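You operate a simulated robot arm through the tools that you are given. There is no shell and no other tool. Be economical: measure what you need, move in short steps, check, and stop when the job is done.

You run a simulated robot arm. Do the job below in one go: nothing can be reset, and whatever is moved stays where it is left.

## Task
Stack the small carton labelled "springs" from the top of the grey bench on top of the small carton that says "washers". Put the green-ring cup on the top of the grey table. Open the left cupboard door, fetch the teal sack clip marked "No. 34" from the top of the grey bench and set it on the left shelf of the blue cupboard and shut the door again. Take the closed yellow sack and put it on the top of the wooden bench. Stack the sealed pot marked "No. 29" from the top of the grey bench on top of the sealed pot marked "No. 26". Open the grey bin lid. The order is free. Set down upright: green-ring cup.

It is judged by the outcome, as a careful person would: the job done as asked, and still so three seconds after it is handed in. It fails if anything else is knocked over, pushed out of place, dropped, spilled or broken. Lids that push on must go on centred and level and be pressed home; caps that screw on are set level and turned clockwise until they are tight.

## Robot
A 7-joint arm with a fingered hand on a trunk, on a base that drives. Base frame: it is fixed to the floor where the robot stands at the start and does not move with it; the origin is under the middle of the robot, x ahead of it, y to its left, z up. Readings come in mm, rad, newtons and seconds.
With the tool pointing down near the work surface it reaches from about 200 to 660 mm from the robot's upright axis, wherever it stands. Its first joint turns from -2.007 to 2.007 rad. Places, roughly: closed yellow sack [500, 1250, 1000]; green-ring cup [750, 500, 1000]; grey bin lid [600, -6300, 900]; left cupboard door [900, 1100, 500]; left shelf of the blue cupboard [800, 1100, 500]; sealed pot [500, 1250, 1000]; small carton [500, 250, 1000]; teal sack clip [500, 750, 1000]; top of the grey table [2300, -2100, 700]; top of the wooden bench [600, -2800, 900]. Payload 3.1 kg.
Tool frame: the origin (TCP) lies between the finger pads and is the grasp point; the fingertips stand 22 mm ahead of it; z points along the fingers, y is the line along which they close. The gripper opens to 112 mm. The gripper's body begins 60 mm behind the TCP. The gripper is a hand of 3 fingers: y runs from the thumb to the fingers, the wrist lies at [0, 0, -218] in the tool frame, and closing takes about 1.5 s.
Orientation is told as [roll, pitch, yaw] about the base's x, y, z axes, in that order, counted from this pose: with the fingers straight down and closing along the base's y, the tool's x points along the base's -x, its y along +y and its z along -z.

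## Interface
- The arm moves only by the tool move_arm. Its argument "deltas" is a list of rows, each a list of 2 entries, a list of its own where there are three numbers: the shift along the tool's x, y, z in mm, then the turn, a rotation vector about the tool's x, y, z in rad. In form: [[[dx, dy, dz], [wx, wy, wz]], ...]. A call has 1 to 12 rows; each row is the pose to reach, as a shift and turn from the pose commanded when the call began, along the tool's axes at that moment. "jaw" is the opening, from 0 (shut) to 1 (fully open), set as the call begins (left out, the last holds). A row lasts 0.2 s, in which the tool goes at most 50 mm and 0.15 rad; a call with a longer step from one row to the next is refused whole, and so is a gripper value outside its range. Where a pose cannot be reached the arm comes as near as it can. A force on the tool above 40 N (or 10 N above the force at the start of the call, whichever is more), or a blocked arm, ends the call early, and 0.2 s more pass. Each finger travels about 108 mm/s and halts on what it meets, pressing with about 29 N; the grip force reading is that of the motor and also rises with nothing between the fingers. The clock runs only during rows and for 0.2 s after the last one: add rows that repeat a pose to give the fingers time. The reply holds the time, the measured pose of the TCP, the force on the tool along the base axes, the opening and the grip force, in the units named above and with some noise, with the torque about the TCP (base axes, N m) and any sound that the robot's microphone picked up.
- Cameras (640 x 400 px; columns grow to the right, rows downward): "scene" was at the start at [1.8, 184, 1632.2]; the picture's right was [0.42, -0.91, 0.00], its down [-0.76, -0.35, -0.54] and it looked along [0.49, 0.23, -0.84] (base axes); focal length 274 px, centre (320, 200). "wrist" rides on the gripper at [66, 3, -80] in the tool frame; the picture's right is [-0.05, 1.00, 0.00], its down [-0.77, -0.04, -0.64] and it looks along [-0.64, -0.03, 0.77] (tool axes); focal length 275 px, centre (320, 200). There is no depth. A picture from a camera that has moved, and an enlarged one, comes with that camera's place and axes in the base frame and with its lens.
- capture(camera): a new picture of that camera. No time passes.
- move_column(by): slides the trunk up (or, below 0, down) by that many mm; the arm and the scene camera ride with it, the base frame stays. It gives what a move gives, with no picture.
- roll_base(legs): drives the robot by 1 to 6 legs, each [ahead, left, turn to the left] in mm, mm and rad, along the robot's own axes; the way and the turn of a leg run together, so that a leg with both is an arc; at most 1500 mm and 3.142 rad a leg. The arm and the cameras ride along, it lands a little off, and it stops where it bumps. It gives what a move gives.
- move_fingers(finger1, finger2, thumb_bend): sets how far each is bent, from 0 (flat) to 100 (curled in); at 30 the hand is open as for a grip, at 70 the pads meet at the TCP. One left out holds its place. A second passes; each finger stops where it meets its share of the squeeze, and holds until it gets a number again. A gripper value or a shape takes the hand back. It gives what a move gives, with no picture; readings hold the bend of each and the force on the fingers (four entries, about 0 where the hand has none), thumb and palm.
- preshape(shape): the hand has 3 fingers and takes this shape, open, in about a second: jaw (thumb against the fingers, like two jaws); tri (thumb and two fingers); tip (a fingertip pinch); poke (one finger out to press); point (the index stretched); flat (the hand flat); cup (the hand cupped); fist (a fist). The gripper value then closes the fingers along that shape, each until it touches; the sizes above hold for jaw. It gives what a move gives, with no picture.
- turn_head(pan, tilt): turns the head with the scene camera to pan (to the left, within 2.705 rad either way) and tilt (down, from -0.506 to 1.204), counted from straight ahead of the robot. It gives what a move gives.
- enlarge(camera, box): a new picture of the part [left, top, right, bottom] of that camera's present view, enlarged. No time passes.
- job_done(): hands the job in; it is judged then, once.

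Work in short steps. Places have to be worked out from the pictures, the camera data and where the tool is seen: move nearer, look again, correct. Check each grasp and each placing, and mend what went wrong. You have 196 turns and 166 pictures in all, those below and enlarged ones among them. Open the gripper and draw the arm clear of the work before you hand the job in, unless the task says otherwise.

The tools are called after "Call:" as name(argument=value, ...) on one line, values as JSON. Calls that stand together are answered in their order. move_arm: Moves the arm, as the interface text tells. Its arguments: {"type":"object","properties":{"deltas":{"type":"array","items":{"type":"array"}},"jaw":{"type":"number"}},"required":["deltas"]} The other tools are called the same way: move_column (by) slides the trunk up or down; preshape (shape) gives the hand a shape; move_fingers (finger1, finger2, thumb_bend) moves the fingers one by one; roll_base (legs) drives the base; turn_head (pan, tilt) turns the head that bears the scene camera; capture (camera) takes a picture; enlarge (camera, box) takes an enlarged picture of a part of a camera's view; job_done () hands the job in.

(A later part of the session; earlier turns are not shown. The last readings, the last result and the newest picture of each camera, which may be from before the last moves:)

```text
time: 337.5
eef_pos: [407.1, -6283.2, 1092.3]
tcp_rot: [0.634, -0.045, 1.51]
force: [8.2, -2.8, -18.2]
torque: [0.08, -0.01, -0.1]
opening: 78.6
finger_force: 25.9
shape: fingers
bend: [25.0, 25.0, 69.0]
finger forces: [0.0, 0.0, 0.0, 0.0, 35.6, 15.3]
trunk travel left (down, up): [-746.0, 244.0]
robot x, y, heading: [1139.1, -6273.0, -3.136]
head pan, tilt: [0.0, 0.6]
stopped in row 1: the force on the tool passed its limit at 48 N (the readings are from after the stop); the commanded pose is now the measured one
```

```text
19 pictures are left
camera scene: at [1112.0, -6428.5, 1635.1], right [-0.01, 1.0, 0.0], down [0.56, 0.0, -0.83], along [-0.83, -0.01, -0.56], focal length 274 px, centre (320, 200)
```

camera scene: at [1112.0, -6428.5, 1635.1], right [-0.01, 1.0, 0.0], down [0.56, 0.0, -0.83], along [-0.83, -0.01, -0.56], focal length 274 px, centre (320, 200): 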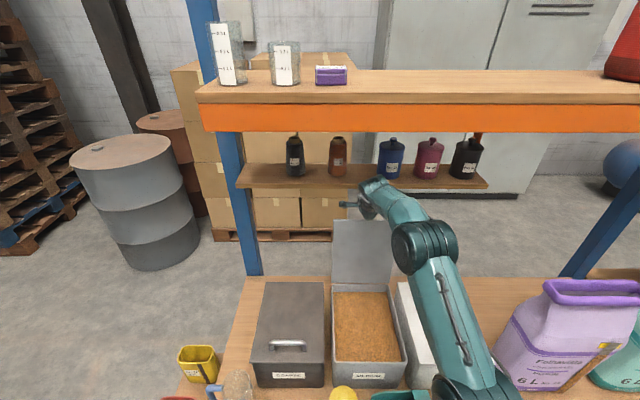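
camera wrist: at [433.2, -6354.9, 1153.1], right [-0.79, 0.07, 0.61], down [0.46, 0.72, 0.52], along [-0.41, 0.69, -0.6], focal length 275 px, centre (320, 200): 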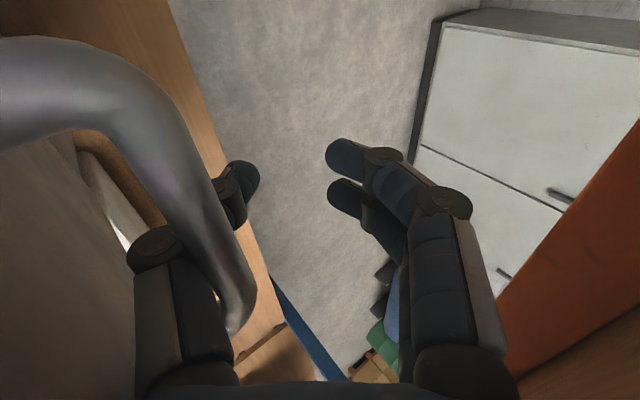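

The curled thumb is hooked on the bar. I straighten the thumb a little and then withdraw.

Call:
move_fingers(thumb_bend=60)

Call:
move_arm(deltas=[[[0, 2, -10], [0, 0, 0]], [[0, 4, -22], [0, 0, 0]], [[0, 6, -36], [0, 0, 0]], [[0, 8, -55], [0, 0, 0]], [[0, 10, -75], [0, 0, 0]], [[0, 10, -100], [0, 0, 0]]])

Call:
capture(camera="wrist")

```text
time: 338.5
eef_pos: [405.6, -6283.3, 1093.2]
tcp_rot: [0.642, -0.046, 1.507]
force: [6.5, -4.9, -20.2]
torque: [0.07, 0.31, -0.18]
opening: 86.2
finger_force: 19.0
shape: fingers
bend: [25.0, 25.0, 58.0]
finger forces: [0.0, 0.0, 0.0, 0.1, 29.2, 9.2]
trunk travel left (down, up): [-746.0, 244.0]
robot x, y, heading: [1138.3, -6281.3, -3.138]
head pan, tilt: [0.0, 0.6]
```

```text
time: 338.9
eef_pos: [412.3, -6283.0, 1094.6]
tcp_rot: [0.622, -0.046, 1.509]
force: [6.0, -0.8, -21.9]
torque: [0.02, 0.7, -0.09]
opening: 85.2
finger_force: 13.0
shape: fingers
bend: [25.0, 25.0, 57.0]
finger forces: [0.1, 0.0, 0.0, 0.0, 23.6, 3.3]
trunk travel left (down, up): [-746.0, 244.0]
robot x, y, heading: [1140.6, -6277.7, -3.137]
head pan, tilt: [0.0, 0.6]
stopped in row 2: the force on the tool passed its limit at 44 N (the readings are from after the stop); the commanded pose is now the measured one
```

```text
18 pictures are left
camera wrist: at [452.3, -6354.8, 1157.8], right [-0.81, 0.07, 0.59], down [0.45, 0.72, 0.53], along [-0.38, 0.69, -0.61], focal length 275 px, centre (320, 200)
```

wrist: 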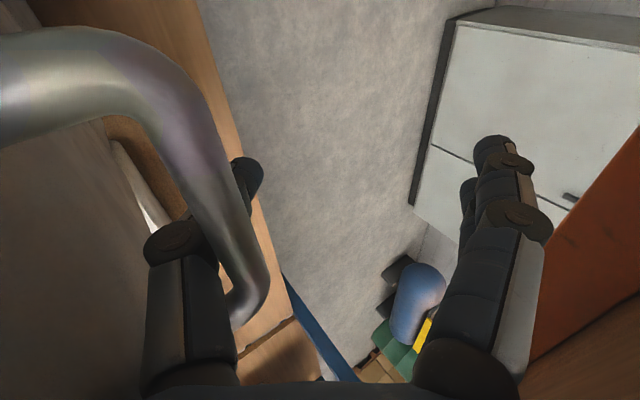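

Still curled over the bar. I straighten the thumb further and move straight up.

Call:
move_fingers(thumb_bend=44)

Call:
move_arm(deltas=[[[0, 6, -8], [0, 0, 0]], [[0, 11, -16], [0, 0, 0]], [[0, 18, -28], [0, 0, 0]], [[0, 26, -42], [0, 0, 0]], [[0, 34, -58], [0, 0, 0]], [[0, 36, -80], [0, 0, 0]]])

Call:
capture(camera="wrist")

```text
time: 339.9
eef_pos: [411.3, -6282.0, 1098.9]
tcp_rot: [0.636, -0.048, 1.506]
force: [0.6, 0.0, -1.8]
torque: [0.01, -0.05, -0.05]
opening: 97.9
finger_force: 1.6
shape: fingers
bend: [25.0, 25.0, 44.0]
finger forces: [0.0, 0.0, 0.0, 0.1, 2.5, 0.0]
trunk travel left (down, up): [-746.0, 244.0]
robot x, y, heading: [1145.9, -6275.5, -3.135]
head pan, tilt: [0.0, 0.6]
```

```text
time: 340.9
eef_pos: [425.4, -6283.1, 1128.4]
tcp_rot: [0.609, -0.055, 1.504]
force: [2.4, 1.3, -19.3]
torque: [0.05, 0.07, 0.04]
opening: 107.4
finger_force: 11.8
shape: fingers
bend: [26.0, 26.0, 39.0]
finger forces: [2.9, 4.9, 0.0, 0.0, 15.9, 0.0]
out of reach, approached as far as the arm can: row 3, 4
trunk travel left (down, up): [-746.0, 244.0]
robot x, y, heading: [1142.3, -6277.7, -3.138]
head pan, tilt: [0.0, 0.6]
stopped in row 4: the force on the tool passed its limit at 46 N (the readings are from after the stop); the commanded pose is now the measured one
```

```text
17 pictures are left
camera wrist: at [463.7, -6355.9, 1190.9], right [-0.82, 0.07, 0.57], down [0.44, 0.71, 0.54], along [-0.37, 0.7, -0.62], focal length 275 px, centre (320, 200)
```

wrist: 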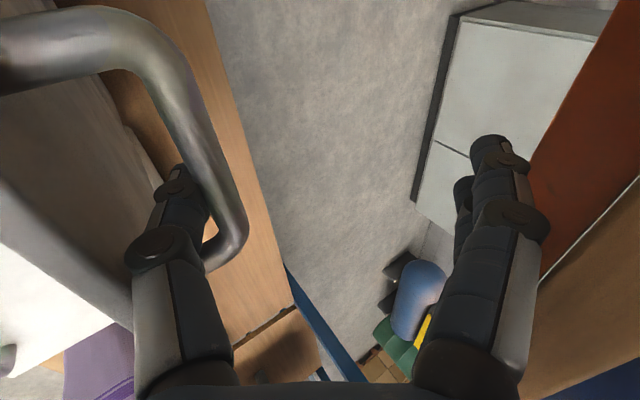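

The thumb is almost out, but the opened fingers brush the jar shelf. I curl the fingers back a bit, straighten the thumb more, and withdraw backwards/up.

Call:
move_fingers(finger1=50, finger2=50, thumb_bend=32)

Call:
move_arm(deltas=[[[0, 2, -12], [0, 0, 0]], [[0, 4, -26], [0, 0, 0]], [[0, 5, -42], [0, 0, 0]], [[0, 5, -60], [0, 0, 0]], [[0, 5, -80], [0, 0, 0]]])

Call:
capture(camera="scene")

```text
time: 341.9
eef_pos: [424.1, -6284.2, 1131.3]
tcp_rot: [0.618, -0.049, 1.505]
force: [-0.5, 0.0, 0.4]
torque: [0.02, -0.03, -0.02]
opening: 81.5
finger_force: 0.0
shape: fingers
bend: [50.0, 50.0, 32.0]
finger forces: [0.0, 0.0, 0.1, 0.0, 0.1, 0.0]
trunk travel left (down, up): [-746.0, 244.0]
robot x, y, heading: [1140.3, -6276.7, -3.132]
head pan, tilt: [0.0, 0.6]
```

```text
time: 343.1
eef_pos: [467.6, -6289.9, 1199.1]
tcp_rot: [0.617, -0.05, 1.502]
force: [-0.2, -0.1, -0.4]
torque: [0.0, 0.01, 0.01]
opening: 80.5
finger_force: 0.0
shape: fingers
bend: [50.0, 50.0, 32.0]
finger forces: [0.0, 0.0, 0.1, 0.0, 0.0, 0.1]
trunk travel left (down, up): [-746.0, 244.0]
robot x, y, heading: [1143.6, -6277.6, -3.135]
head pan, tilt: [0.0, 0.6]
```

```text
16 pictures are left
camera scene: at [1112.3, -6428.1, 1635.0], right [-0.01, 1.0, 0.0], down [0.56, 0.0, -0.83], along [-0.83, -0.01, -0.56], focal length 274 px, centre (320, 200)
```

scene: 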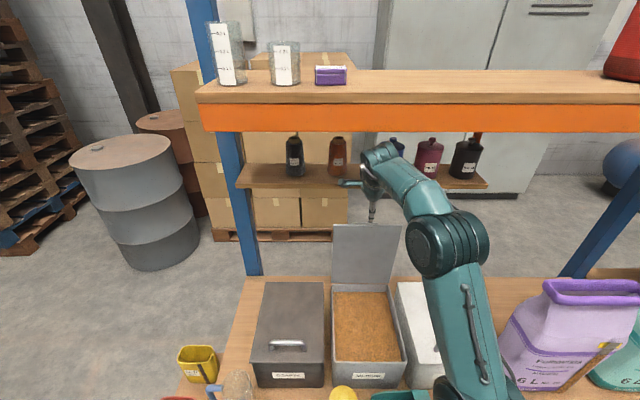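

The lid stays open past vertical and the hand is free. I roll back, fold the hand back to pointing down, and drive back to the cupboard side.

Call:
roll_base(legs=[[-300, 0, 0]])

Call:
move_arm(deltas=[[[0, 0, -5], [0.12, 0, 0]], [[0, 0, -10], [0.24, 0, 0]], [[0, 0, -10], [0.36, 0, 0]], [[0, 0, -10], [0.48, 0, 0]], [[0, 0, -10], [0.6, 0, 0]]], jaw=1)

Call:
capture(camera="scene")

```text
time: 345.2
eef_pos: [771.7, -6288.9, 1198.8]
tcp_rot: [0.618, -0.051, 1.505]
force: [-0.7, -0.2, 0.3]
torque: [-0.03, 0.01, 0.01]
opening: 80.6
finger_force: 0.0
shape: fingers
bend: [50.0, 50.0, 32.0]
finger forces: [0.0, 0.1, 0.1, 0.1, 0.0, 0.1]
trunk travel left (down, up): [-746.0, 244.0]
robot x, y, heading: [1445.5, -6275.9, -3.132]
head pan, tilt: [0.0, 0.6]
```

```text
time: 346.4
eef_pos: [804.9, -6295.7, 1182.4]
tcp_rot: [0.305, -0.186, 1.481]
force: [-0.5, -0.6, -0.7]
torque: [0.03, -0.05, -0.02]
opening: 111.9
finger_force: 0.1
shape: jaw
bend: [30.0, 30.0, 30.0]
finger forces: [0.0, 0.0, 0.0, 0.1, 0.1, 0.1]
out of reach, approached as far as the arm can: row 1, 2, 3, 4, 5
trunk travel left (down, up): [-746.0, 244.0]
robot x, y, heading: [1444.5, -6277.9, -3.129]
head pan, tilt: [0.0, 0.6]
```

```text
15 pictures are left
camera scene: at [1413.0, -6429.9, 1634.4], right [-0.01, 1.0, 0.0], down [0.57, 0.01, -0.82], along [-0.82, 0.0, -0.57], focal length 274 px, centre (320, 200)
```

scene: 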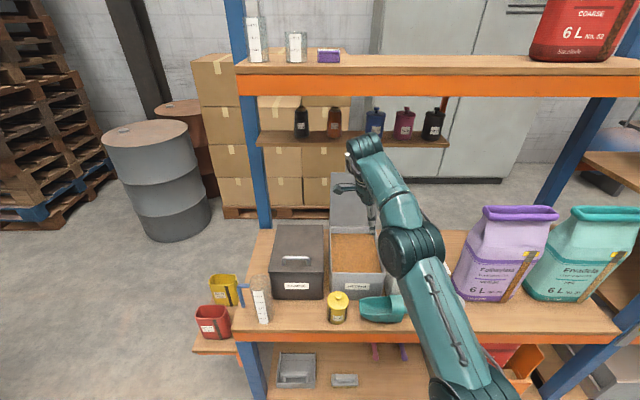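

The lid stays open. I draw the hand in close to the robot, pointing down.

Call:
move_arm(deltas=[[[0, -40, -13], [0.03, 0.02, 0]], [[0, -80, -26], [0.06, 0.05, 0]], [[0, -120, -38], [0.1, 0.08, 0]], [[0, -160, -51], [0.15, 0.11, 0]], [[0, -200, -63], [0.2, 0.14, 0]], [[0, -240, -76], [0.25, 0.16, 0]], [[0, -280, -89], [0.3, 0.186, 0]], [[0, -320, -101], [0.3, 0.186, 0]], [[0, -360, -114], [0.3, 0.186, 0]]])

Call:
roll_base(legs=[[0, -1450, -0.01], [0, -1450, 0]])

```text
time: 348.4
eef_pos: [1042.9, -6319.5, 1189.4]
tcp_rot: [0.176, -0.184, 1.49]
force: [0.1, -0.5, -0.1]
torque: [-0.01, -0.02, -0.02]
opening: 111.8
finger_force: 0.1
shape: jaw
bend: [30.0, 30.0, 30.0]
finger forces: [0.1, 0.1, 0.0, 0.0, 0.0, 0.1]
out of reach, approached as far as the arm can: row 2, 3, 4, 5, 6, 7, 8, 9
trunk travel left (down, up): [-746.0, 244.0]
robot x, y, heading: [1441.7, -6275.6, -3.136]
head pan, tilt: [0.0, 0.6]
```

```text
time: 362.2
eef_pos: [1060.3, -3427.7, 1190.1]
tcp_rot: [0.177, -0.186, 1.428]
force: [-0.3, -0.4, -0.6]
torque: [0.0, -0.01, -0.02]
opening: 112.0
finger_force: 0.1
shape: jaw
bend: [30.0, 30.0, 30.0]
finger forces: [0.0, 0.1, 0.0, 0.0, 0.0, 0.0]
trunk travel left (down, up): [-746.0, 244.0]
robot x, y, heading: [1464.5, -3410.4, 3.088]
head pan, tilt: [0.0, 0.6]
```

I level the hand and turn its yaw to match the robot, then continue to the cupboard.

Call:
move_arm(deltas=[[[0, 0, 0], [0, 0, -0.14]], [[0, 0, 0], [0, 0, -0.28]], [[0, 0, 0], [0, 0, -0.42]], [[0, 0, 0], [0, 0, -0.56]], [[0, 0, 0], [0, 0, -0.7]], [[0, 0, 0], [0, 0, -0.84]], [[0, 0, 0], [0, 0, -0.98]], [[0, 0, 0], [0, 0, -1.12]], [[0, 0, 0], [0, 0, -1.26]], [[0, 0, 0], [0, 0, -1.4]], [[0, 0, 0], [0, 0, -1.54]], [[0, 0, 0], [0, 0, -1.66]]])

Call:
roll_base(legs=[[0, 0, 0.053], [0, -1450, 0], [0, -1450, 0]])

```text
time: 364.8
eef_pos: [1217.0, -3480.0, 1108.3]
tcp_rot: [-0.199, -0.264, 3.119]
force: [-0.2, -0.5, -0.3]
torque: [0.03, -0.01, 0.03]
opening: 112.0
finger_force: 0.0
shape: jaw
bend: [30.0, 30.0, 30.0]
finger forces: [0.0, 0.0, 0.0, 0.0, 0.1, 0.0]
out of reach, approached as far as the arm can: row 5, 6, 7, 8, 9, 10, 11, 12
trunk travel left (down, up): [-746.0, 244.0]
robot x, y, heading: [1462.2, -3407.2, 3.087]
head pan, tilt: [0.0, 0.6]
```

```text
time: 379.3
eef_pos: [1271.7, -576.9, 1107.8]
tcp_rot: [-0.193, -0.267, -3.138]
force: [0.0, 0.4, 0.0]
torque: [-0.01, -0.03, -0.03]
opening: 112.0
finger_force: 0.0
shape: jaw
bend: [30.0, 30.0, 30.0]
finger forces: [0.1, 0.1, 0.0, 0.1, 0.1, 0.0]
trunk travel left (down, up): [-746.0, 244.0]
robot x, y, heading: [1516.0, -499.5, 3.113]
head pan, tilt: [0.0, 0.6]
```

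I level the tilt and drive on to the cupboard (y≈1000), then look.

Call:
move_arm(deltas=[[[-15, 0, 0], [-0.1, 0.1, 0]], [[-30, 0, 0], [-0.15, 0.2, 0]], [[-50, 0, 0], [-0.193, 0.267, 0]], [[-50, 0, 0], [-0.193, 0.267, 0]]])

Call:
roll_base(legs=[[0, 0, 0.028], [0, -1450, 0], [-60, -60, 0]])

Call:
turn_head(pan=0.0, tilt=0.75)

Call:
capture(camera="scene")

```text
time: 380.3
eef_pos: [1270.2, -612.4, 1053.8]
tcp_rot: [0.023, -0.192, 3.117]
force: [-0.1, 0.5, -0.5]
torque: [-0.01, -0.01, 0.0]
opening: 111.8
finger_force: 0.0
shape: jaw
bend: [30.0, 30.0, 30.0]
finger forces: [0.0, 0.0, 0.0, 0.1, 0.0, 0.1]
out of reach, approached as far as the arm can: row 1, 2, 3, 4
trunk travel left (down, up): [-746.0, 244.0]
robot x, y, heading: [1513.6, -498.5, 3.116]
head pan, tilt: [0.0, 0.6]
```

```text
time: 388.4
eef_pos: [1327.4, 856.9, 1053.3]
tcp_rot: [0.022, -0.194, -3.128]
force: [0.2, -0.3, 0.1]
torque: [0.0, 0.0, -0.02]
opening: 111.7
finger_force: 0.0
shape: jaw
bend: [30.0, 30.0, 30.0]
finger forces: [0.1, 0.1, 0.0, 0.0, 0.0, 0.0]
trunk travel left (down, up): [-746.0, 244.0]
robot x, y, heading: [1565.1, 980.2, -3.127]
head pan, tilt: [0.0, 0.6]
```

```text
time: 389.1
eef_pos: [1326.3, 856.3, 1052.1]
tcp_rot: [0.021, -0.195, -3.129]
force: [0.8, -0.3, -0.6]
torque: [0.0, -0.01, 0.0]
opening: 112.1
finger_force: 0.0
shape: jaw
bend: [30.0, 30.0, 30.0]
finger forces: [0.0, 0.0, 0.0, 0.0, 0.0, 0.0]
trunk travel left (down, up): [-746.0, 244.0]
robot x, y, heading: [1566.5, 982.1, -3.121]
head pan, tilt: [0.0, 0.75]
```

```text
14 pictures are left
camera scene: at [1545.1, 829.4, 1622.1], right [-0.01, 1.0, 0.0], down [0.68, 0.01, -0.73], along [-0.73, -0.01, -0.68], focal length 274 px, centre (320, 200)
```

scene: 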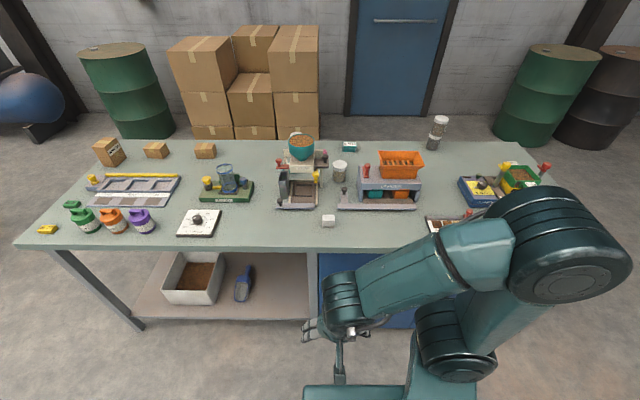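

The arm hides the cupboard. I recentre the arm, shift right 250 mm, lower the trunk and look at the doors with the wrist camera.

Call:
move_arm(deltas=[[[-20, -30, 0], [0, 0.06, 0]], [[-40, -60, 0], [0, 0.12, 0]], [[-50, -90, 0], [0, 0.19, 0]], [[-60, -120, 0], [0, 0.19, 0]], [[-60, -120, 0], [0, 0.19, 0]]])

Call:
roll_base(legs=[[0, -250, -0.018]])

Call:
move_column(by=-330)

Call:
capture(camera="wrist")

```text
time: 390.3
eef_pos: [1343.3, 879.7, 1052.2]
tcp_rot: [0.04, -0.188, -3.129]
force: [0.1, 0.4, 0.0]
torque: [-0.01, 0.01, -0.03]
opening: 111.9
finger_force: 0.0
shape: jaw
bend: [30.0, 30.0, 30.0]
finger forces: [0.0, 0.0, 0.0, 0.0, 0.0, 0.1]
out of reach, approached as far as the arm can: row 1, 2, 3, 4, 5
trunk travel left (down, up): [-746.0, 244.0]
robot x, y, heading: [1564.9, 977.1, -3.13]
head pan, tilt: [0.0, 0.75]
```

```text
time: 392.1
eef_pos: [1339.6, 1133.0, 1050.8]
tcp_rot: [0.04, -0.192, 3.138]
force: [0.0, -0.2, -0.3]
torque: [0.0, 0.02, -0.01]
opening: 112.0
finger_force: 0.0
shape: jaw
bend: [30.0, 30.0, 30.0]
finger forces: [0.0, 0.0, 0.0, 0.0, 0.0, 0.1]
trunk travel left (down, up): [-746.0, 244.0]
robot x, y, heading: [1572.1, 1228.5, 3.138]
head pan, tilt: [0.0, 0.75]
```

```text
time: 395.4
eef_pos: [1339.7, 1132.5, 722.1]
tcp_rot: [0.041, -0.192, 3.138]
force: [0.4, -0.8, 0.3]
torque: [-0.01, -0.02, 0.02]
opening: 112.0
finger_force: 0.1
shape: jaw
bend: [30.0, 30.0, 30.0]
finger forces: [0.0, 0.1, 0.0, 0.0, 0.0, 0.1]
trunk travel left (down, up): [-416.0, 574.0]
robot x, y, heading: [1569.1, 1229.8, 3.14]
head pan, tilt: [0.0, 0.75]
```

```text
13 pictures are left
camera wrist: at [1420.2, 1132.6, 787.1], right [-0.04, -1.0, 0.05], down [-0.64, 0.06, 0.77], along [-0.77, 0.0, -0.64], focal length 275 px, centre (320, 200)
```

wrist: 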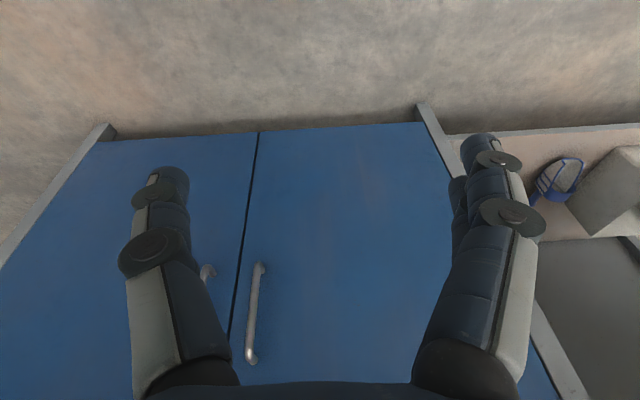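

Now clear: the left door is y≈820–1290 (hinge at y≈820) with a vertical bar handle at y≈1243, z≈566–709, x≈990. I stand aside at y≈1400 (clear of the swing) and turn the hand horizontal, pointing at the handle.

Call:
roll_base(legs=[[0, -170, 0]])

Call:
move_arm(deltas=[[[-20, 6, 10], [0, -0.13, 0]], [[-45, 12, 22], [0, -0.26, 0]], [[-70, 18, 35], [0, -0.4, 0]], [[-95, 24, 48], [0, -0.54, 0]], [[-120, 30, 62], [0, -0.68, 0]], [[-145, 36, 76], [0, -0.82, 0]], [[-165, 42, 90], [0, -0.96, 0]], [[-185, 48, 104], [0, -1.1, 0]], [[-205, 54, 116], [0, -1.24, 0]], [[-220, 60, 126], [0, -1.38, 0]], [[-220, 60, 126], [0, -1.38, 0]]], jaw=0.6)

Call:
capture(camera="wrist")

```text
time: 396.8
eef_pos: [1339.7, 1303.5, 721.3]
tcp_rot: [0.041, -0.191, 3.138]
force: [0.2, 0.2, -0.9]
torque: [-0.01, 0.0, 0.0]
opening: 111.9
finger_force: 0.0
shape: jaw
bend: [30.0, 30.0, 30.0]
finger forces: [0.0, 0.1, 0.1, 0.1, 0.0, 0.0]
trunk travel left (down, up): [-416.0, 574.0]
robot x, y, heading: [1566.4, 1398.1, 3.14]
head pan, tilt: [0.0, 0.75]
```

```text
time: 399.2
eef_pos: [1099.8, 1238.5, 642.0]
tcp_rot: [1.585, -1.531, 1.559]
force: [-0.5, -0.3, 0.1]
torque: [0.01, 0.0, 0.01]
opening: 67.7
finger_force: 0.0
shape: jaw
bend: [71.0, 71.0, 71.0]
finger forces: [0.1, 0.1, 0.0, 0.1, 0.0, 0.0]
trunk travel left (down, up): [-416.0, 574.0]
robot x, y, heading: [1571.2, 1396.6, 3.136]
head pan, tilt: [0.0, 0.75]
```

```text
12 pictures are left
camera wrist: at [1179.7, 1233.2, 575.4], right [0.0, -1.0, 0.09], down [0.64, 0.07, 0.77], along [-0.77, 0.05, 0.63], focal length 275 px, centre (320, 200)
```

wrist: 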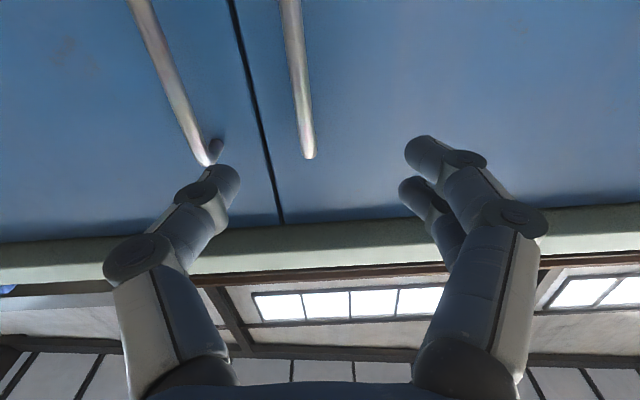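

The left door's handle is at y≈1248. I shift 9 mm, move forward over it and close.

Call:
move_arm(deltas=[[[0, -9, 25], [0, 0, 0]], [[0, -9, 50], [0, 0, 0]], [[0, -9, 75], [0, 0, 0]], [[0, -9, 92], [0, 0, 0]], [[0, -9, 103], [0, 0, 0]], [[0, -9, 103], [0, 0, 0]]])

Call:
move_arm(deltas=[[[0, 0, 0], [0, 0, 0]], [[0, 0, 0], [0, 0, 0]], [[0, 0, 0], [0, 0, 0]], [[0, 0, 0], [0, 0, 0]], [[0, 0, 0], [0, 0, 0]]], jaw=0)

```text
time: 400.6
eef_pos: [995.9, 1246.4, 640.9]
tcp_rot: [1.541, -1.531, 1.603]
force: [-0.4, -0.7, 0.5]
torque: [0.03, -0.02, 0.0]
opening: 67.7
finger_force: 0.1
shape: jaw
bend: [71.0, 71.0, 71.0]
finger forces: [0.1, 0.0, 0.0, 0.1, 0.1, 0.0]
trunk travel left (down, up): [-416.0, 574.0]
robot x, y, heading: [1565.3, 1399.3, 3.137]
head pan, tilt: [0.0, 0.75]
```

```text
time: 401.8
eef_pos: [997.4, 1246.2, 642.1]
tcp_rot: [1.545, -1.532, 1.601]
force: [0.9, -0.5, 0.3]
torque: [-0.03, 0.0, 0.02]
opening: 0.0
finger_force: 28.6
shape: jaw
bend: [67.0, 67.0, 75.0]
finger forces: [0.0, 0.0, 0.0, 0.1, 0.0, 0.0]
trunk travel left (down, up): [-416.0, 574.0]
robot x, y, heading: [1568.5, 1399.6, 3.13]
head pan, tilt: [0.0, 0.75]
```

Nothing gripped — the bar is further in. I reopen, advance until contact or +25 mm, and close again.

Call:
move_arm(deltas=[[[0, 0, 0], [0, 0, 0]], [[0, 0, 0], [0, 0, 0]], [[0, 0, 0], [0, 0, 0]], [[0, 0, 8], [0, 0, 0]], [[0, 0, 16], [0, 0, 0]], [[0, 0, 24], [0, 0, 0]], [[0, 0, 24], [0, 0, 0]]], jaw=0.5)

Call:
capture(camera="wrist")

Call:
move_arm(deltas=[[[0, 0, 0], [0, 0, 0]], [[0, 0, 0], [0, 0, 0]], [[0, 0, 0], [0, 0, 0]], [[0, 0, 0], [0, 0, 0]], [[0, 0, 0], [0, 0, 0]]], jaw=0)

```text
time: 403.4
eef_pos: [973.3, 1246.2, 641.8]
tcp_rot: [1.537, -1.531, 1.607]
force: [-0.3, -1.1, -0.3]
torque: [-0.05, -0.02, 0.03]
opening: 55.4
finger_force: 0.1
shape: jaw
bend: [73.0, 73.0, 70.0]
finger forces: [0.1, 0.0, 0.1, 0.0, 0.0, 0.1]
trunk travel left (down, up): [-416.0, 574.0]
robot x, y, heading: [1565.5, 1399.2, 3.137]
head pan, tilt: [0.0, 0.75]
```

```text
11 pictures are left
camera wrist: at [1053.8, 1242.0, 574.8], right [0.0, -1.0, 0.09], down [0.63, 0.07, 0.77], along [-0.77, 0.05, 0.63], focal length 275 px, centre (320, 200)
```

wrist: 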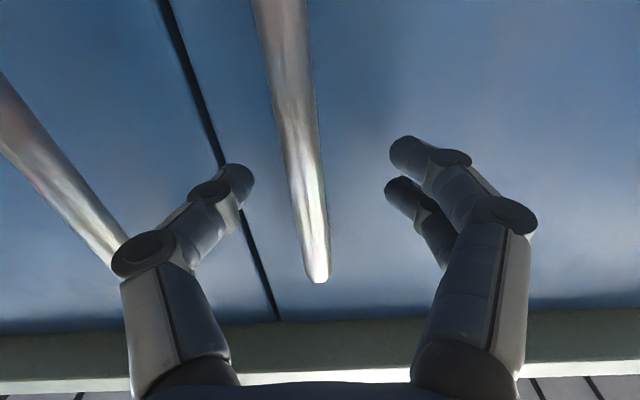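

```text
time: 404.6
eef_pos: [973.8, 1248.4, 642.7]
tcp_rot: [1.533, -1.53, 1.608]
force: [-1.9, 4.2, 0.3]
torque: [0.01, 0.0, 0.03]
opening: 0.0
finger_force: 29.0
shape: jaw
bend: [66.0, 66.0, 75.0]
finger forces: [2.8, 3.3, 0.0, 0.2, 6.0, 0.0]
trunk travel left (down, up): [-416.0, 574.0]
robot x, y, heading: [1566.8, 1400.2, 3.14]
head pan, tilt: [0.0, 0.75]
```

The bar (x≈976) should now be trapped behind the fingertips. I pull back along the door's arc and watch the force.

Call:
move_arm(deltas=[[[0, 0, -15], [0, 0, 0]], [[0, 1, -30], [0, 0, 0]], [[0, 2, -45], [0, 0, 0]], [[0, 4, -60], [0, 0, 0]], [[0, 7, -80], [0, 0, 0]]])

Call:
capture(camera="wrist")

```text
time: 405.8
eef_pos: [1053.0, 1235.9, 640.7]
tcp_rot: [1.585, -1.53, 1.571]
force: [-9.5, -29.2, 5.1]
torque: [-0.03, -0.07, -0.22]
opening: 0.2
finger_force: 29.1
shape: jaw
bend: [68.0, 68.0, 76.0]
finger forces: [15.1, 16.9, 0.1, 0.1, 0.1, 0.0]
trunk travel left (down, up): [-416.0, 574.0]
robot x, y, heading: [1568.1, 1397.9, 3.138]
head pan, tilt: [0.0, 0.75]
```

```text
10 pictures are left
camera wrist: at [1133.6, 1231.1, 573.8], right [0.01, -1.0, 0.09], down [0.64, 0.07, 0.77], along [-0.77, 0.05, 0.63], focal length 275 px, centre (320, 200)
```

wrist: 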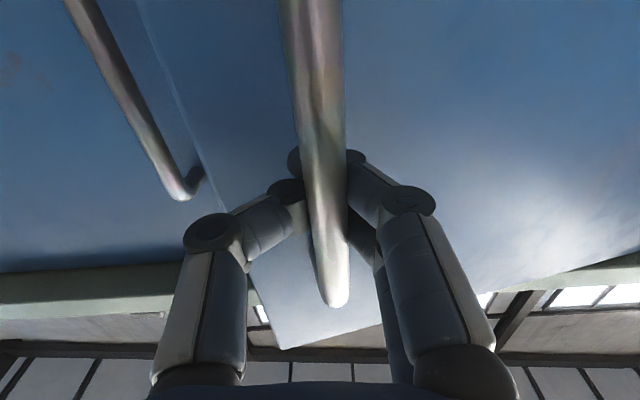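

The door follows. I continue along its arc to about 50°, biased slightly toward −y.

Call:
move_arm(deltas=[[[0, 19, -32], [0, 0, 0]], [[0, 31, -63], [0, 0, 0]], [[0, 47, -97], [0, 0, 0]], [[0, 66, -129], [0, 0, 0]], [[0, 88, -159], [0, 0, 0]], [[0, 113, -187], [0, 0, 0]], [[0, 140, -213], [0, 0, 0]], [[0, 168, -236], [0, 0, 0]]])

```text
time: 406.9
eef_pos: [1191.7, 1163.2, 641.3]
tcp_rot: [1.355, -1.527, 1.804]
force: [-20.6, -25.6, -4.8]
torque: [0.07, 0.02, -0.36]
opening: 0.0
finger_force: 29.3
shape: jaw
bend: [66.0, 66.0, 78.0]
finger forces: [15.5, 16.5, 0.0, 0.1, 0.0, 0.0]
trunk travel left (down, up): [-416.0, 574.0]
robot x, y, heading: [1567.6, 1396.6, 3.14]
head pan, tilt: [0.0, 0.75]
stopped in row 5: the force on the tool passed its limit at 44 N (the readings are from after the stop); the commanded pose is now the measured one
```

The door is at ≈30°. I continue in a shorter step, also turning the hand with the door.

Call:
move_arm(deltas=[[[0, 8, -4], [0.08, 0, 0]], [[0, 22, -17], [0.16, 0, 0]], [[0, 40, -33], [0.24, 0, 0]], [[0, 60, -50], [0.32, 0, 0]], [[0, 80, -66], [0.4, 0, 0]], [[0, 102, -82], [0.45, 0, 0]]])

Call:
capture(camera="wrist")

```text
time: 408.4
eef_pos: [1275.2, 1065.2, 647.4]
tcp_rot: [1.0, -1.53, 1.704]
force: [-0.6, -0.5, -0.4]
torque: [0.03, 0.02, -0.03]
opening: 0.0
finger_force: 29.3
shape: jaw
bend: [67.0, 67.0, 76.0]
finger forces: [0.0, 0.0, 0.0, 0.1, 0.5, 0.1]
trunk travel left (down, up): [-416.0, 574.0]
robot x, y, heading: [1569.6, 1399.9, 3.135]
head pan, tilt: [0.0, 0.75]
```

```text
9 pictures are left
camera wrist: at [1347.6, 1025.1, 582.8], right [-0.43, -0.9, 0.08], down [0.59, -0.21, 0.78], along [-0.69, 0.38, 0.62], focal length 275 px, centre (320, 200)
```

wrist: 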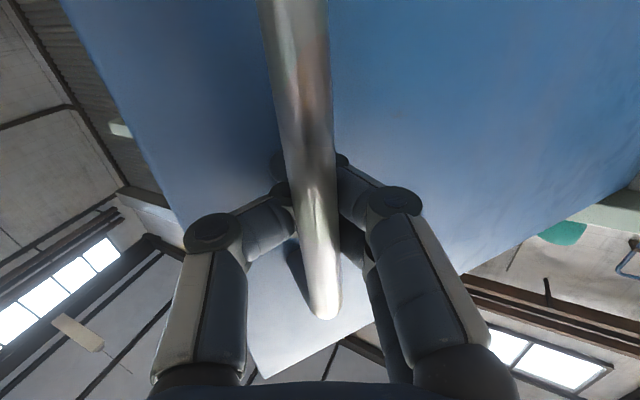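

The door is at ≈48° with no load. I carry it on by driving the base along the arc in two short legs to ≈80°.

Call:
roll_base(legs=[[-60, 103, 0], [-29, 116, 0]])

```text
time: 410.3
eef_pos: [1347.6, 887.6, 647.2]
tcp_rot: [0.995, -1.528, 1.7]
force: [-17.0, -1.4, -0.5]
torque: [0.01, -0.02, -0.21]
opening: 0.1
finger_force: 29.1
shape: jaw
bend: [67.0, 67.0, 79.0]
finger forces: [9.6, 10.5, 0.1, 0.0, 0.8, 0.0]
trunk travel left (down, up): [-416.0, 574.0]
robot x, y, heading: [1647.4, 1218.8, 3.133]
head pan, tilt: [0.0, 0.75]
stopped in leg 2: the force on the tool passed its limit at 44 N (the readings are from after the stop); the commanded pose is now the measured one
```

The door is at ≈75°, open enough. I release the handle, back the hand off and check.

Call:
move_arm(deltas=[[[0, 0, 0], [0, 0, 0]], [[0, 0, 0], [0, 0, 0]], [[0, 0, 0], [0, 0, 0]], [[0, 0, 0], [0, 0, 0]], [[0, 0, -20], [0, 0, 0]], [[0, 0, -45], [0, 0, 0]], [[0, 0, -75], [0, 0, 0]], [[0, 0, -100], [0, 0, 0]]], jaw=0.6)

Call:
roll_base(legs=[[-150, 0, 0], [0, -250, 0]])

Call:
turn_head(pan=0.25, tilt=0.6)

Call:
capture(camera="scene")

```text
time: 412.1
eef_pos: [1441.5, 843.3, 650.8]
tcp_rot: [1.061, -1.532, 1.635]
force: [-0.3, -1.3, -0.3]
torque: [-0.01, -0.02, -0.01]
opening: 67.2
finger_force: 0.0
shape: jaw
bend: [71.0, 71.0, 71.0]
finger forces: [0.0, 0.0, 0.0, 0.0, 0.0, 0.0]
trunk travel left (down, up): [-416.0, 574.0]
robot x, y, heading: [1646.8, 1218.1, 3.133]
head pan, tilt: [0.0, 0.75]
```

```text
time: 414.9
eef_pos: [1594.5, 1094.2, 651.2]
tcp_rot: [1.05, -1.529, 1.641]
force: [-0.4, 0.3, 0.0]
torque: [0.02, -0.01, -0.02]
opening: 66.8
finger_force: 0.1
shape: jaw
bend: [71.0, 71.0, 71.0]
finger forces: [0.0, 0.0, 0.0, 0.0, 0.0, 0.0]
trunk travel left (down, up): [-416.0, 574.0]
robot x, y, heading: [1800.4, 1466.6, 3.13]
head pan, tilt: [0.0, 0.75]
```

```text
time: 415.7
eef_pos: [1594.2, 1093.1, 650.4]
tcp_rot: [1.051, -1.53, 1.641]
force: [0.1, 0.7, 0.6]
torque: [0.0, -0.01, -0.02]
opening: 66.7
finger_force: 0.0
shape: jaw
bend: [71.0, 71.0, 71.0]
finger forces: [0.0, 0.1, 0.0, 0.1, 0.0, 0.0]
trunk travel left (down, up): [-416.0, 574.0]
robot x, y, heading: [1800.2, 1471.0, 3.129]
head pan, tilt: [0.25, 0.6]
```

```text
8 pictures are left
camera scene: at [1771.2, 1295.6, 1304.9], right [-0.23, 0.97, 0.0], down [0.55, 0.13, -0.82], along [-0.8, -0.19, -0.57], focal length 274 px, centre (320, 200)
```

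scene: 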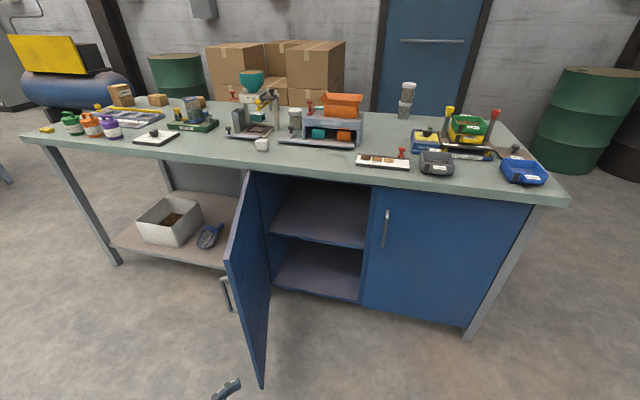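

The door is open and the shelf is visible (top z≈518, front x≈950, y≈870–1286). I fold the hand back to a normal downward pose, raise the trunk, and drive around the bench's left end to fetch the clip.

Call:
move_arm(deltas=[[[0, -30, 36], [-0.07, 0, 0]], [[0, -58, 72], [-0.14, 0, 0]], [[0, -86, 108], [-0.21, 0, 0]], [[0, -114, 144], [-0.28, 0, 0]], [[0, -142, 180], [-0.35, 0, 0]], [[0, -170, 216], [-0.42, 0, 0]], [[0, -198, 250], [-0.48, 0, 0]], [[0, -226, 284], [-0.53, 0, 0]], [[0, -253, 315], [-0.53, 0, 0]]])

Call:
move_arm(deltas=[[[0, 0, 0], [0, 0.14, 0]], [[0, 0, 0], [0, 0.28, 0]], [[0, 0, 0], [0, 0.42, 0]], [[0, 0, 0], [0, 0.56, 0]], [[0, 0, 0], [0, 0.7, 0]], [[0, 0, 0], [0, 0.84, 0]], [[0, 0, 0], [0, 0.98, 0]], [[0, 0, 0], [0, 1.12, 0]], [[0, 0, 0], [0, 1.26, 0]], [[0, 0, 0], [0, 1.4, 0]], [[0, 0, 0], [0, 1.53, 0]]], jaw=1)

Call:
move_column(by=360)

Call:
roll_base(legs=[[0, -930, 0.01], [1450, 0, 0], [530, 0, 0], [0, 0, 3.14]])

```text
time: 417.1
eef_pos: [1497.0, 1342.6, 568.2]
tcp_rot: [0.932, -1.315, 2.021]
force: [0.4, -0.2, -0.7]
torque: [-0.02, 0.01, -0.01]
opening: 66.8
finger_force: 0.1
shape: jaw
bend: [71.0, 71.0, 71.0]
finger forces: [0.0, 0.1, 0.0, 0.0, 0.0, 0.0]
trunk travel left (down, up): [-416.0, 574.0]
robot x, y, heading: [1799.4, 1467.4, 3.132]
head pan, tilt: [0.25, 0.6]
stopped in row 7: the arm was blocked; the commanded pose is now the measured one
```

```text
time: 417.7
eef_pos: [1528.7, 1299.2, 500.8]
tcp_rot: [0.616, -0.938, 2.363]
force: [-0.6, -1.0, 0.1]
torque: [0.02, 0.03, 0.01]
opening: 111.7
finger_force: 0.0
shape: jaw
bend: [30.0, 30.0, 30.0]
finger forces: [0.0, 0.0, 0.0, 0.0, 0.0, 0.0]
out of reach, approached as far as the arm can: row 2
trunk travel left (down, up): [-416.0, 574.0]
robot x, y, heading: [1801.1, 1466.7, 3.13]
head pan, tilt: [0.25, 0.6]
stopped in row 2: the arm was blocked; the commanded pose is now the measured one
```

```text
time: 421.2
eef_pos: [1529.1, 1298.0, 860.0]
tcp_rot: [0.617, -0.94, 2.367]
force: [0.3, 1.2, 0.0]
torque: [0.0, 0.02, 0.03]
opening: 112.0
finger_force: 0.0
shape: jaw
bend: [30.0, 30.0, 30.0]
finger forces: [0.1, 0.0, 0.0, 0.0, 0.0, 0.0]
trunk travel left (down, up): [-776.0, 214.0]
robot x, y, heading: [1800.1, 1468.5, 3.128]
head pan, tilt: [0.25, 0.6]
```

```text
time: 442.8
eef_pos: [134.9, 2604.6, 859.8]
tcp_rot: [0.616, -0.941, -0.688]
force: [-0.9, 0.0, -1.2]
torque: [0.02, 0.03, -0.02]
opening: 112.0
finger_force: 0.1
shape: jaw
bend: [30.0, 30.0, 30.0]
finger forces: [0.0, 0.0, 0.0, 0.1, 0.1, 0.1]
trunk travel left (down, up): [-776.0, 214.0]
robot x, y, heading: [-122.7, 2412.6, 0.077]
head pan, tilt: [0.25, 0.6]
```

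The hand ended tilted after brushing the robot's own body. Here in free space I restore it to straight down in front of the robot.

Call:
move_arm(deltas=[[[-32, -9, -9], [0.025, 0.117, -0.037]], [[-65, -19, -18], [0.051, 0.233, -0.074]], [[-97, -28, -28], [0.076, 0.35, -0.11]], [[-130, -38, -37], [0.102, 0.467, -0.147]], [[-162, -47, -46], [0.127, 0.583, -0.184]], [[-195, -56, -55], [0.153, 0.7, -0.221]], [[-227, -66, -65], [0.178, 0.817, -0.257]], [[-260, -75, -74], [0.204, 0.933, -0.294]], [[-260, -75, -74], [0.229, 1.05, -0.331]]])

```text
time: 443.3
eef_pos: [73.6, 2649.5, 818.9]
tcp_rot: [0.526, -0.561, -0.608]
force: [0.2, -0.4, 0.5]
torque: [0.02, 0.01, 0.04]
opening: 111.9
finger_force: 0.0
shape: jaw
bend: [30.0, 30.0, 30.0]
finger forces: [0.1, 0.1, 0.1, 0.0, 0.1, 0.1]
trunk travel left (down, up): [-776.0, 214.0]
robot x, y, heading: [-120.2, 2411.7, 0.072]
head pan, tilt: [0.25, 0.6]
stopped in row 2: the arm was blocked; the commanded pose is now the measured one
```

Self-contact again. I first push the hand straight out, away from the body (forward and up), without turning.

Call:
move_arm(deltas=[[[-34, 10, 7], [0, 0, 0]], [[-69, 19, 14], [0, 0, 0]], [[-103, 29, 22], [0, 0, 0]], [[-138, 39, 29], [0, 0, 0]], [[-172, 48, 36], [0, 0, 0]], [[-207, 58, 43], [0, 0, 0]], [[-241, 68, 51], [0, 0, 0]]])

```text
time: 444.0
eef_pos: [110.0, 2693.9, 837.9]
tcp_rot: [0.62, -0.405, -0.641]
force: [0.0, -0.7, 0.3]
torque: [0.01, 0.01, -0.03]
opening: 112.0
finger_force: 0.1
shape: jaw
bend: [30.0, 30.0, 30.0]
finger forces: [0.0, 0.0, 0.1, 0.1, 0.0, 0.1]
trunk travel left (down, up): [-776.0, 214.0]
robot x, y, heading: [-125.8, 2412.1, 0.072]
head pan, tilt: [0.25, 0.6]
stopped in row 3: the arm was blocked; the commanded pose is now the measured one
```

I need to see the arm's posture before going on.

Call:
turn_head(pan=0.5, tilt=1.1)

Call:
capture(camera="scene")

```text
time: 444.9
eef_pos: [110.1, 2693.3, 837.1]
tcp_rot: [0.619, -0.407, -0.642]
force: [0.0, 0.2, 0.3]
torque: [0.02, 0.0, 0.01]
opening: 112.2
finger_force: 0.0
shape: jaw
bend: [30.0, 30.0, 30.0]
finger forces: [0.0, 0.0, 0.0, 0.1, 0.0, 0.0]
trunk travel left (down, up): [-776.0, 214.0]
robot x, y, heading: [-124.9, 2410.2, 0.078]
head pan, tilt: [0.499, 1.1]
```

```text
7 pictures are left
camera scene: at [-141.6, 2595.3, 1626.3], right [0.54, -0.84, 0.0], down [-0.75, -0.48, -0.45], along [0.38, 0.25, -0.89], focal length 274 px, centre (320, 200)
```

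scene: 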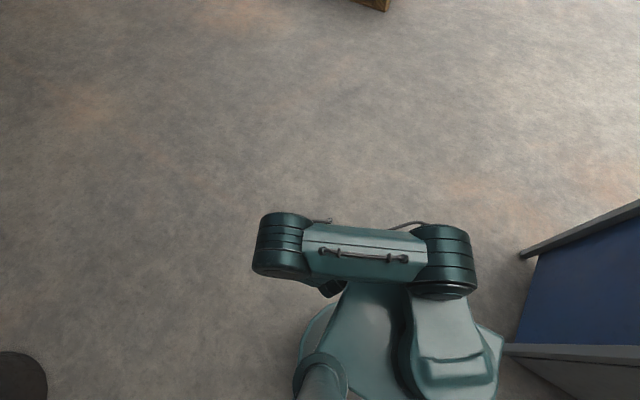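

The forearm folds across the front with the hand close to the body. I move the hand straight forward, away from the pedestal.

Call:
move_arm(deltas=[[[-22, 9, 18], [0, 0, 0]], [[-44, 18, 36], [0, 0, 0]], [[-66, 27, 54], [0, 0, 0]], [[-88, 36, 73], [0, 0, 0]], [[-110, 45, 91], [0, 0, 0]], [[-132, 54, 109], [0, 0, 0]], [[-154, 63, 127], [0, 0, 0]]])

```text
time: 446.5
eef_pos: [319.3, 2689.5, 840.0]
tcp_rot: [0.618, -0.407, -0.643]
force: [0.1, 0.5, -0.5]
torque: [0.01, 0.0, 0.0]
opening: 111.9
finger_force: 0.0
shape: jaw
bend: [30.0, 30.0, 30.0]
finger forces: [0.0, 0.0, 0.0, 0.0, 0.0, 0.0]
trunk travel left (down, up): [-776.0, 214.0]
robot x, y, heading: [-124.0, 2411.3, 0.073]
head pan, tilt: [0.499, 1.1]
```

Free now. I restore the downward orientation and bring the hand to the front centre at z≈1060.

Call:
move_arm(deltas=[[[-24, -12, -32], [0.058, 0.071, -0.061]], [[-48, -23, -65], [0.115, 0.142, -0.122]], [[-72, -35, -97], [0.173, 0.214, -0.183]], [[-96, -46, -130], [0.23, 0.285, -0.243]], [[-120, -58, -162], [0.288, 0.356, -0.304]], [[-144, -70, -194], [0.346, 0.427, -0.365]], [[-168, -81, -227], [0.403, 0.499, -0.426]], [[-192, -93, -259], [0.461, 0.57, -0.487]], [[-192, -93, -259], [0.461, 0.57, -0.487]]])

```text
time: 448.5
eef_pos: [273.7, 2444.8, 1056.5]
tcp_rot: [-0.002, 0.001, 0.0]
force: [0.1, 1.2, 0.2]
torque: [-0.02, 0.01, -0.03]
opening: 112.0
finger_force: 0.2
shape: jaw
bend: [30.0, 30.0, 30.0]
finger forces: [0.1, 0.0, 0.0, 0.2, 0.1, 0.0]
trunk travel left (down, up): [-776.0, 214.0]
robot x, y, heading: [-121.4, 2408.8, 0.072]
head pan, tilt: [0.499, 1.1]
```

Upright again. I draw the hand in, then strafe along the bench front to the clip (y≈700).

Call:
move_arm(deltas=[[[40, 0, 0], [0, 0, 0]], [[80, 0, 0], [0, 0, 0]], [[120, 0, -20], [0, 0, 0]], [[150, 0, -40], [0, 0, 0]]])

Call:
roll_base(legs=[[0, 0, -0.073], [0, -1400, 0], [0, -310, 0]])

```text
time: 449.5
eef_pos: [122.4, 2439.0, 1095.6]
tcp_rot: [-0.001, -0.003, -0.004]
force: [-0.2, 0.1, -0.1]
torque: [0.02, 0.0, -0.02]
opening: 111.6
finger_force: 0.0
shape: jaw
bend: [30.0, 30.0, 30.0]
finger forces: [0.1, 0.0, 0.0, 0.0, 0.1, 0.0]
trunk travel left (down, up): [-776.0, 214.0]
robot x, y, heading: [-121.3, 2412.3, 0.078]
head pan, tilt: [0.499, 1.1]
```

```text
time: 458.7
eef_pos: [154.9, 712.5, 1097.0]
tcp_rot: [0.0, 0.001, -0.051]
force: [-0.3, 1.1, -0.2]
torque: [0.02, -0.01, -0.02]
opening: 111.7
finger_force: 0.0
shape: jaw
bend: [30.0, 30.0, 30.0]
finger forces: [0.1, 0.0, 0.0, 0.1, 0.0, 0.0]
trunk travel left (down, up): [-776.0, 214.0]
robot x, y, heading: [-93.0, 699.5, 0.024]
head pan, tilt: [0.499, 1.1]
```

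The clip is at ≈(541,697), top z≈876, 57 mm long along y, with pot 49 in front of it at (358,697). I pitch the hand 45° forward (so it can later reach under the bench top) and move above it.

Call:
move_arm(deltas=[[[-40, 0, 0], [0, -0.11, -0.01]], [[-80, 0, 0], [0, -0.22, -0.02]], [[-120, 0, 0], [0, -0.33, -0.03]], [[-160, 0, 5], [0, -0.44, -0.04]], [[-200, 0, 10], [0, -0.55, -0.051]], [[-240, 0, 30], [0, -0.67, -0.051]], [[-280, 0, 60], [0, -0.785, -0.051]], [[-300, 0, 90], [0, -0.785, -0.051]]])

Call:
capture(camera="wrist")

```text
time: 460.5
eef_pos: [456.3, 697.1, 1003.1]
tcp_rot: [-0.028, -0.785, 0.014]
force: [1.1, 0.7, -0.1]
torque: [0.05, 0.0, 0.01]
opening: 111.9
finger_force: 0.0
shape: jaw
bend: [30.0, 30.0, 30.0]
finger forces: [0.0, 0.0, 0.1, 0.0, 0.1, 0.0]
trunk travel left (down, up): [-776.0, 214.0]
robot x, y, heading: [-98.5, 698.1, 0.029]
head pan, tilt: [0.499, 1.1]
```

```text
6 pictures are left
camera wrist: at [351.2, 700.8, 1013.1], right [0.04, 1.0, 0.01], down [0.1, -0.02, 1.0], along [0.99, -0.04, -0.1], focal length 275 px, centre (320, 200)
```

wrist: 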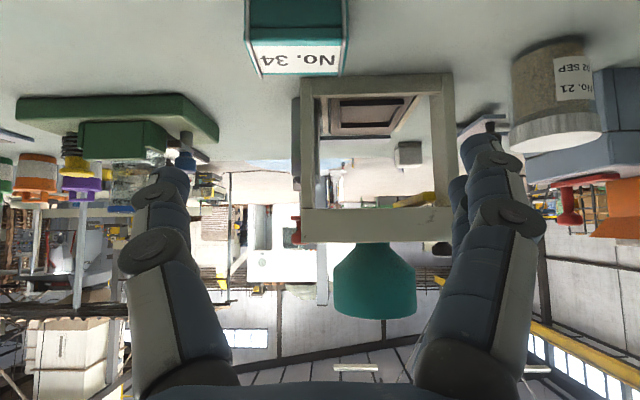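

The clip is at y≈679, x≈545. I move in along the hand's axis to ~60 mm from it and check once more.

Call:
move_arm(deltas=[[[6, -9, 25], [0, 0, 0]], [[12, -18, 50], [0, 0, 0]], [[18, -18, 75], [0, 0, 0]], [[24, -18, 90], [0, 0, 0]], [[24, -18, 90], [0, 0, 0]]])

Call:
capture(camera="wrist")

```text
time: 461.4
eef_pos: [497.6, 675.6, 944.3]
tcp_rot: [-0.026, -0.801, 0.011]
force: [-2.1, -2.7, 17.6]
torque: [0.09, 2.04, 0.36]
opening: 112.0
finger_force: 0.1
shape: jaw
bend: [30.0, 30.0, 30.0]
finger forces: [0.1, 0.1, 0.0, 0.0, 0.0, 0.0]
trunk travel left (down, up): [-776.0, 214.0]
robot x, y, heading: [-91.4, 695.9, 0.023]
head pan, tilt: [0.499, 1.1]
stopped in row 4: the force on the tool passed its limit at 59 N (the readings are from after the stop); the commanded pose is now the measured one
```

```text
5 pictures are left
camera wrist: at [394.2, 680.6, 951.7], right [0.04, 1.0, 0.01], down [0.08, -0.02, 1.0], along [1.0, -0.04, -0.08], focal length 275 px, centre (320, 200)
```

wrist: 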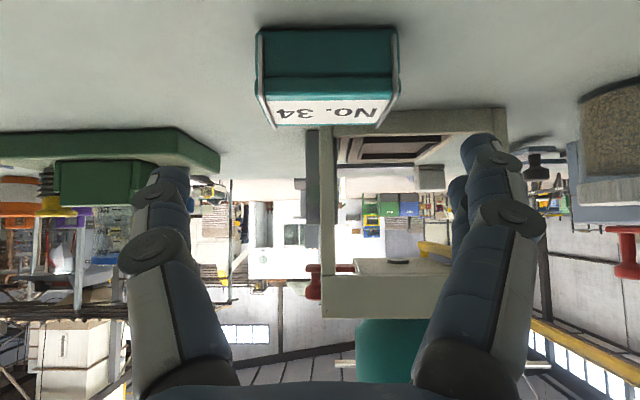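

The wrist camera brushed pot 49. I go up first, then approach vertically with a 30° pitch instead; the clip measures ≈(552,680), 68×50 mm, top z≈887.

Call:
move_arm(deltas=[[[-20, 0, -20], [0, 0, 0]], [[-42, 0, -42], [0, 0, 0]], [[-70, 2, -20], [0, 0.09, 0]], [[-82, 4, -4], [0, 0.18, 0]], [[-82, 4, -4], [0, 0.27, 0]], [[-82, 4, -4], [0, 0.27, 0]]])

```text
time: 462.8
eef_pos: [569.0, 685.1, 1008.2]
tcp_rot: [-0.002, -0.612, 0.005]
force: [0.5, 0.1, -0.7]
torque: [-0.01, -0.03, 0.01]
opening: 112.1
finger_force: 0.1
shape: jaw
bend: [30.0, 30.0, 30.0]
finger forces: [0.0, 0.0, 0.0, 0.0, 0.0, 0.0]
out of reach, approached as far as the arm can: row 5
trunk travel left (down, up): [-776.0, 214.0]
robot x, y, heading: [-89.6, 693.3, 0.023]
head pan, tilt: [0.499, 1.1]
```

I pull the hand back, bring the base 70 mm closer for reach, then approach.

Call:
move_arm(deltas=[[[35, -2, -24], [0, 0, 0]], [[70, -5, -49], [0, 0, 0]], [[70, -5, -49], [0, 0.085, 0]]])

Call:
roll_base(legs=[[70, 0, -0.023]])

```text
time: 463.6
eef_pos: [469.3, 674.0, 1008.5]
tcp_rot: [-0.013, -0.464, -0.001]
force: [-0.7, -0.2, -0.4]
torque: [0.02, 0.04, -0.01]
opening: 112.0
finger_force: 0.0
shape: jaw
bend: [30.0, 30.0, 30.0]
finger forces: [0.1, 0.0, 0.0, 0.0, 0.1, 0.1]
out of reach, approached as far as the arm can: row 1
trunk travel left (down, up): [-776.0, 214.0]
robot x, y, heading: [-94.6, 695.6, 0.023]
head pan, tilt: [0.499, 1.1]
```

```text
time: 464.6
eef_pos: [537.4, 664.1, 1009.0]
tcp_rot: [-0.016, -0.466, -0.022]
force: [0.7, -0.4, 0.5]
torque: [0.0, 0.03, 0.04]
opening: 111.9
finger_force: 0.0
shape: jaw
bend: [30.0, 30.0, 30.0]
finger forces: [0.0, 0.0, 0.0, 0.0, 0.0, 0.0]
trunk travel left (down, up): [-776.0, 214.0]
robot x, y, heading: [-22.2, 702.0, -0.0]
head pan, tilt: [0.499, 1.1]
```

Call:
move_arm(deltas=[[[-13, 16, 7], [0, 0, -0.02]], [[1, 16, 36], [0, 0, -0.02]], [[18, 16, 70], [0, 0, -0.02]], [[32, 16, 98], [0, 0, -0.02]], [[40, 16, 113], [0, 0, -0.02]], [[43, 16, 118], [0, 0, -0.02]], [[43, 16, 118], [0, 0, -0.02]]])

Call:
capture(camera="wrist")

```text
time: 466.2
eef_pos: [549.6, 678.0, 886.4]
tcp_rot: [-0.026, -0.466, -0.002]
force: [-0.6, -1.2, 0.4]
torque: [0.01, -0.01, 0.04]
opening: 111.8
finger_force: 0.1
shape: jaw
bend: [30.0, 30.0, 30.0]
finger forces: [0.2, 0.1, 0.1, 0.0, 0.0, 0.1]
out of reach, approached as far as the arm can: row 1
trunk travel left (down, up): [-776.0, 214.0]
robot x, y, heading: [-23.7, 697.6, 0.001]
head pan, tilt: [0.499, 1.1]
```

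```text
4 pictures are left
camera wrist: at [455.2, 683.2, 926.7], right [0.05, 1.0, 0.0], down [0.4, -0.02, 0.92], along [0.91, -0.05, -0.4], focal length 275 px, centre (320, 200)
```

wrist: 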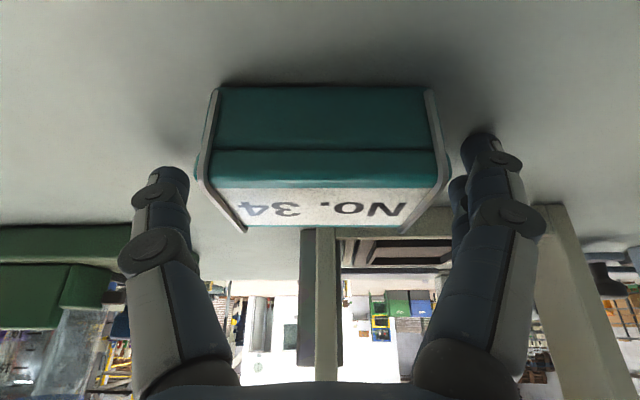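

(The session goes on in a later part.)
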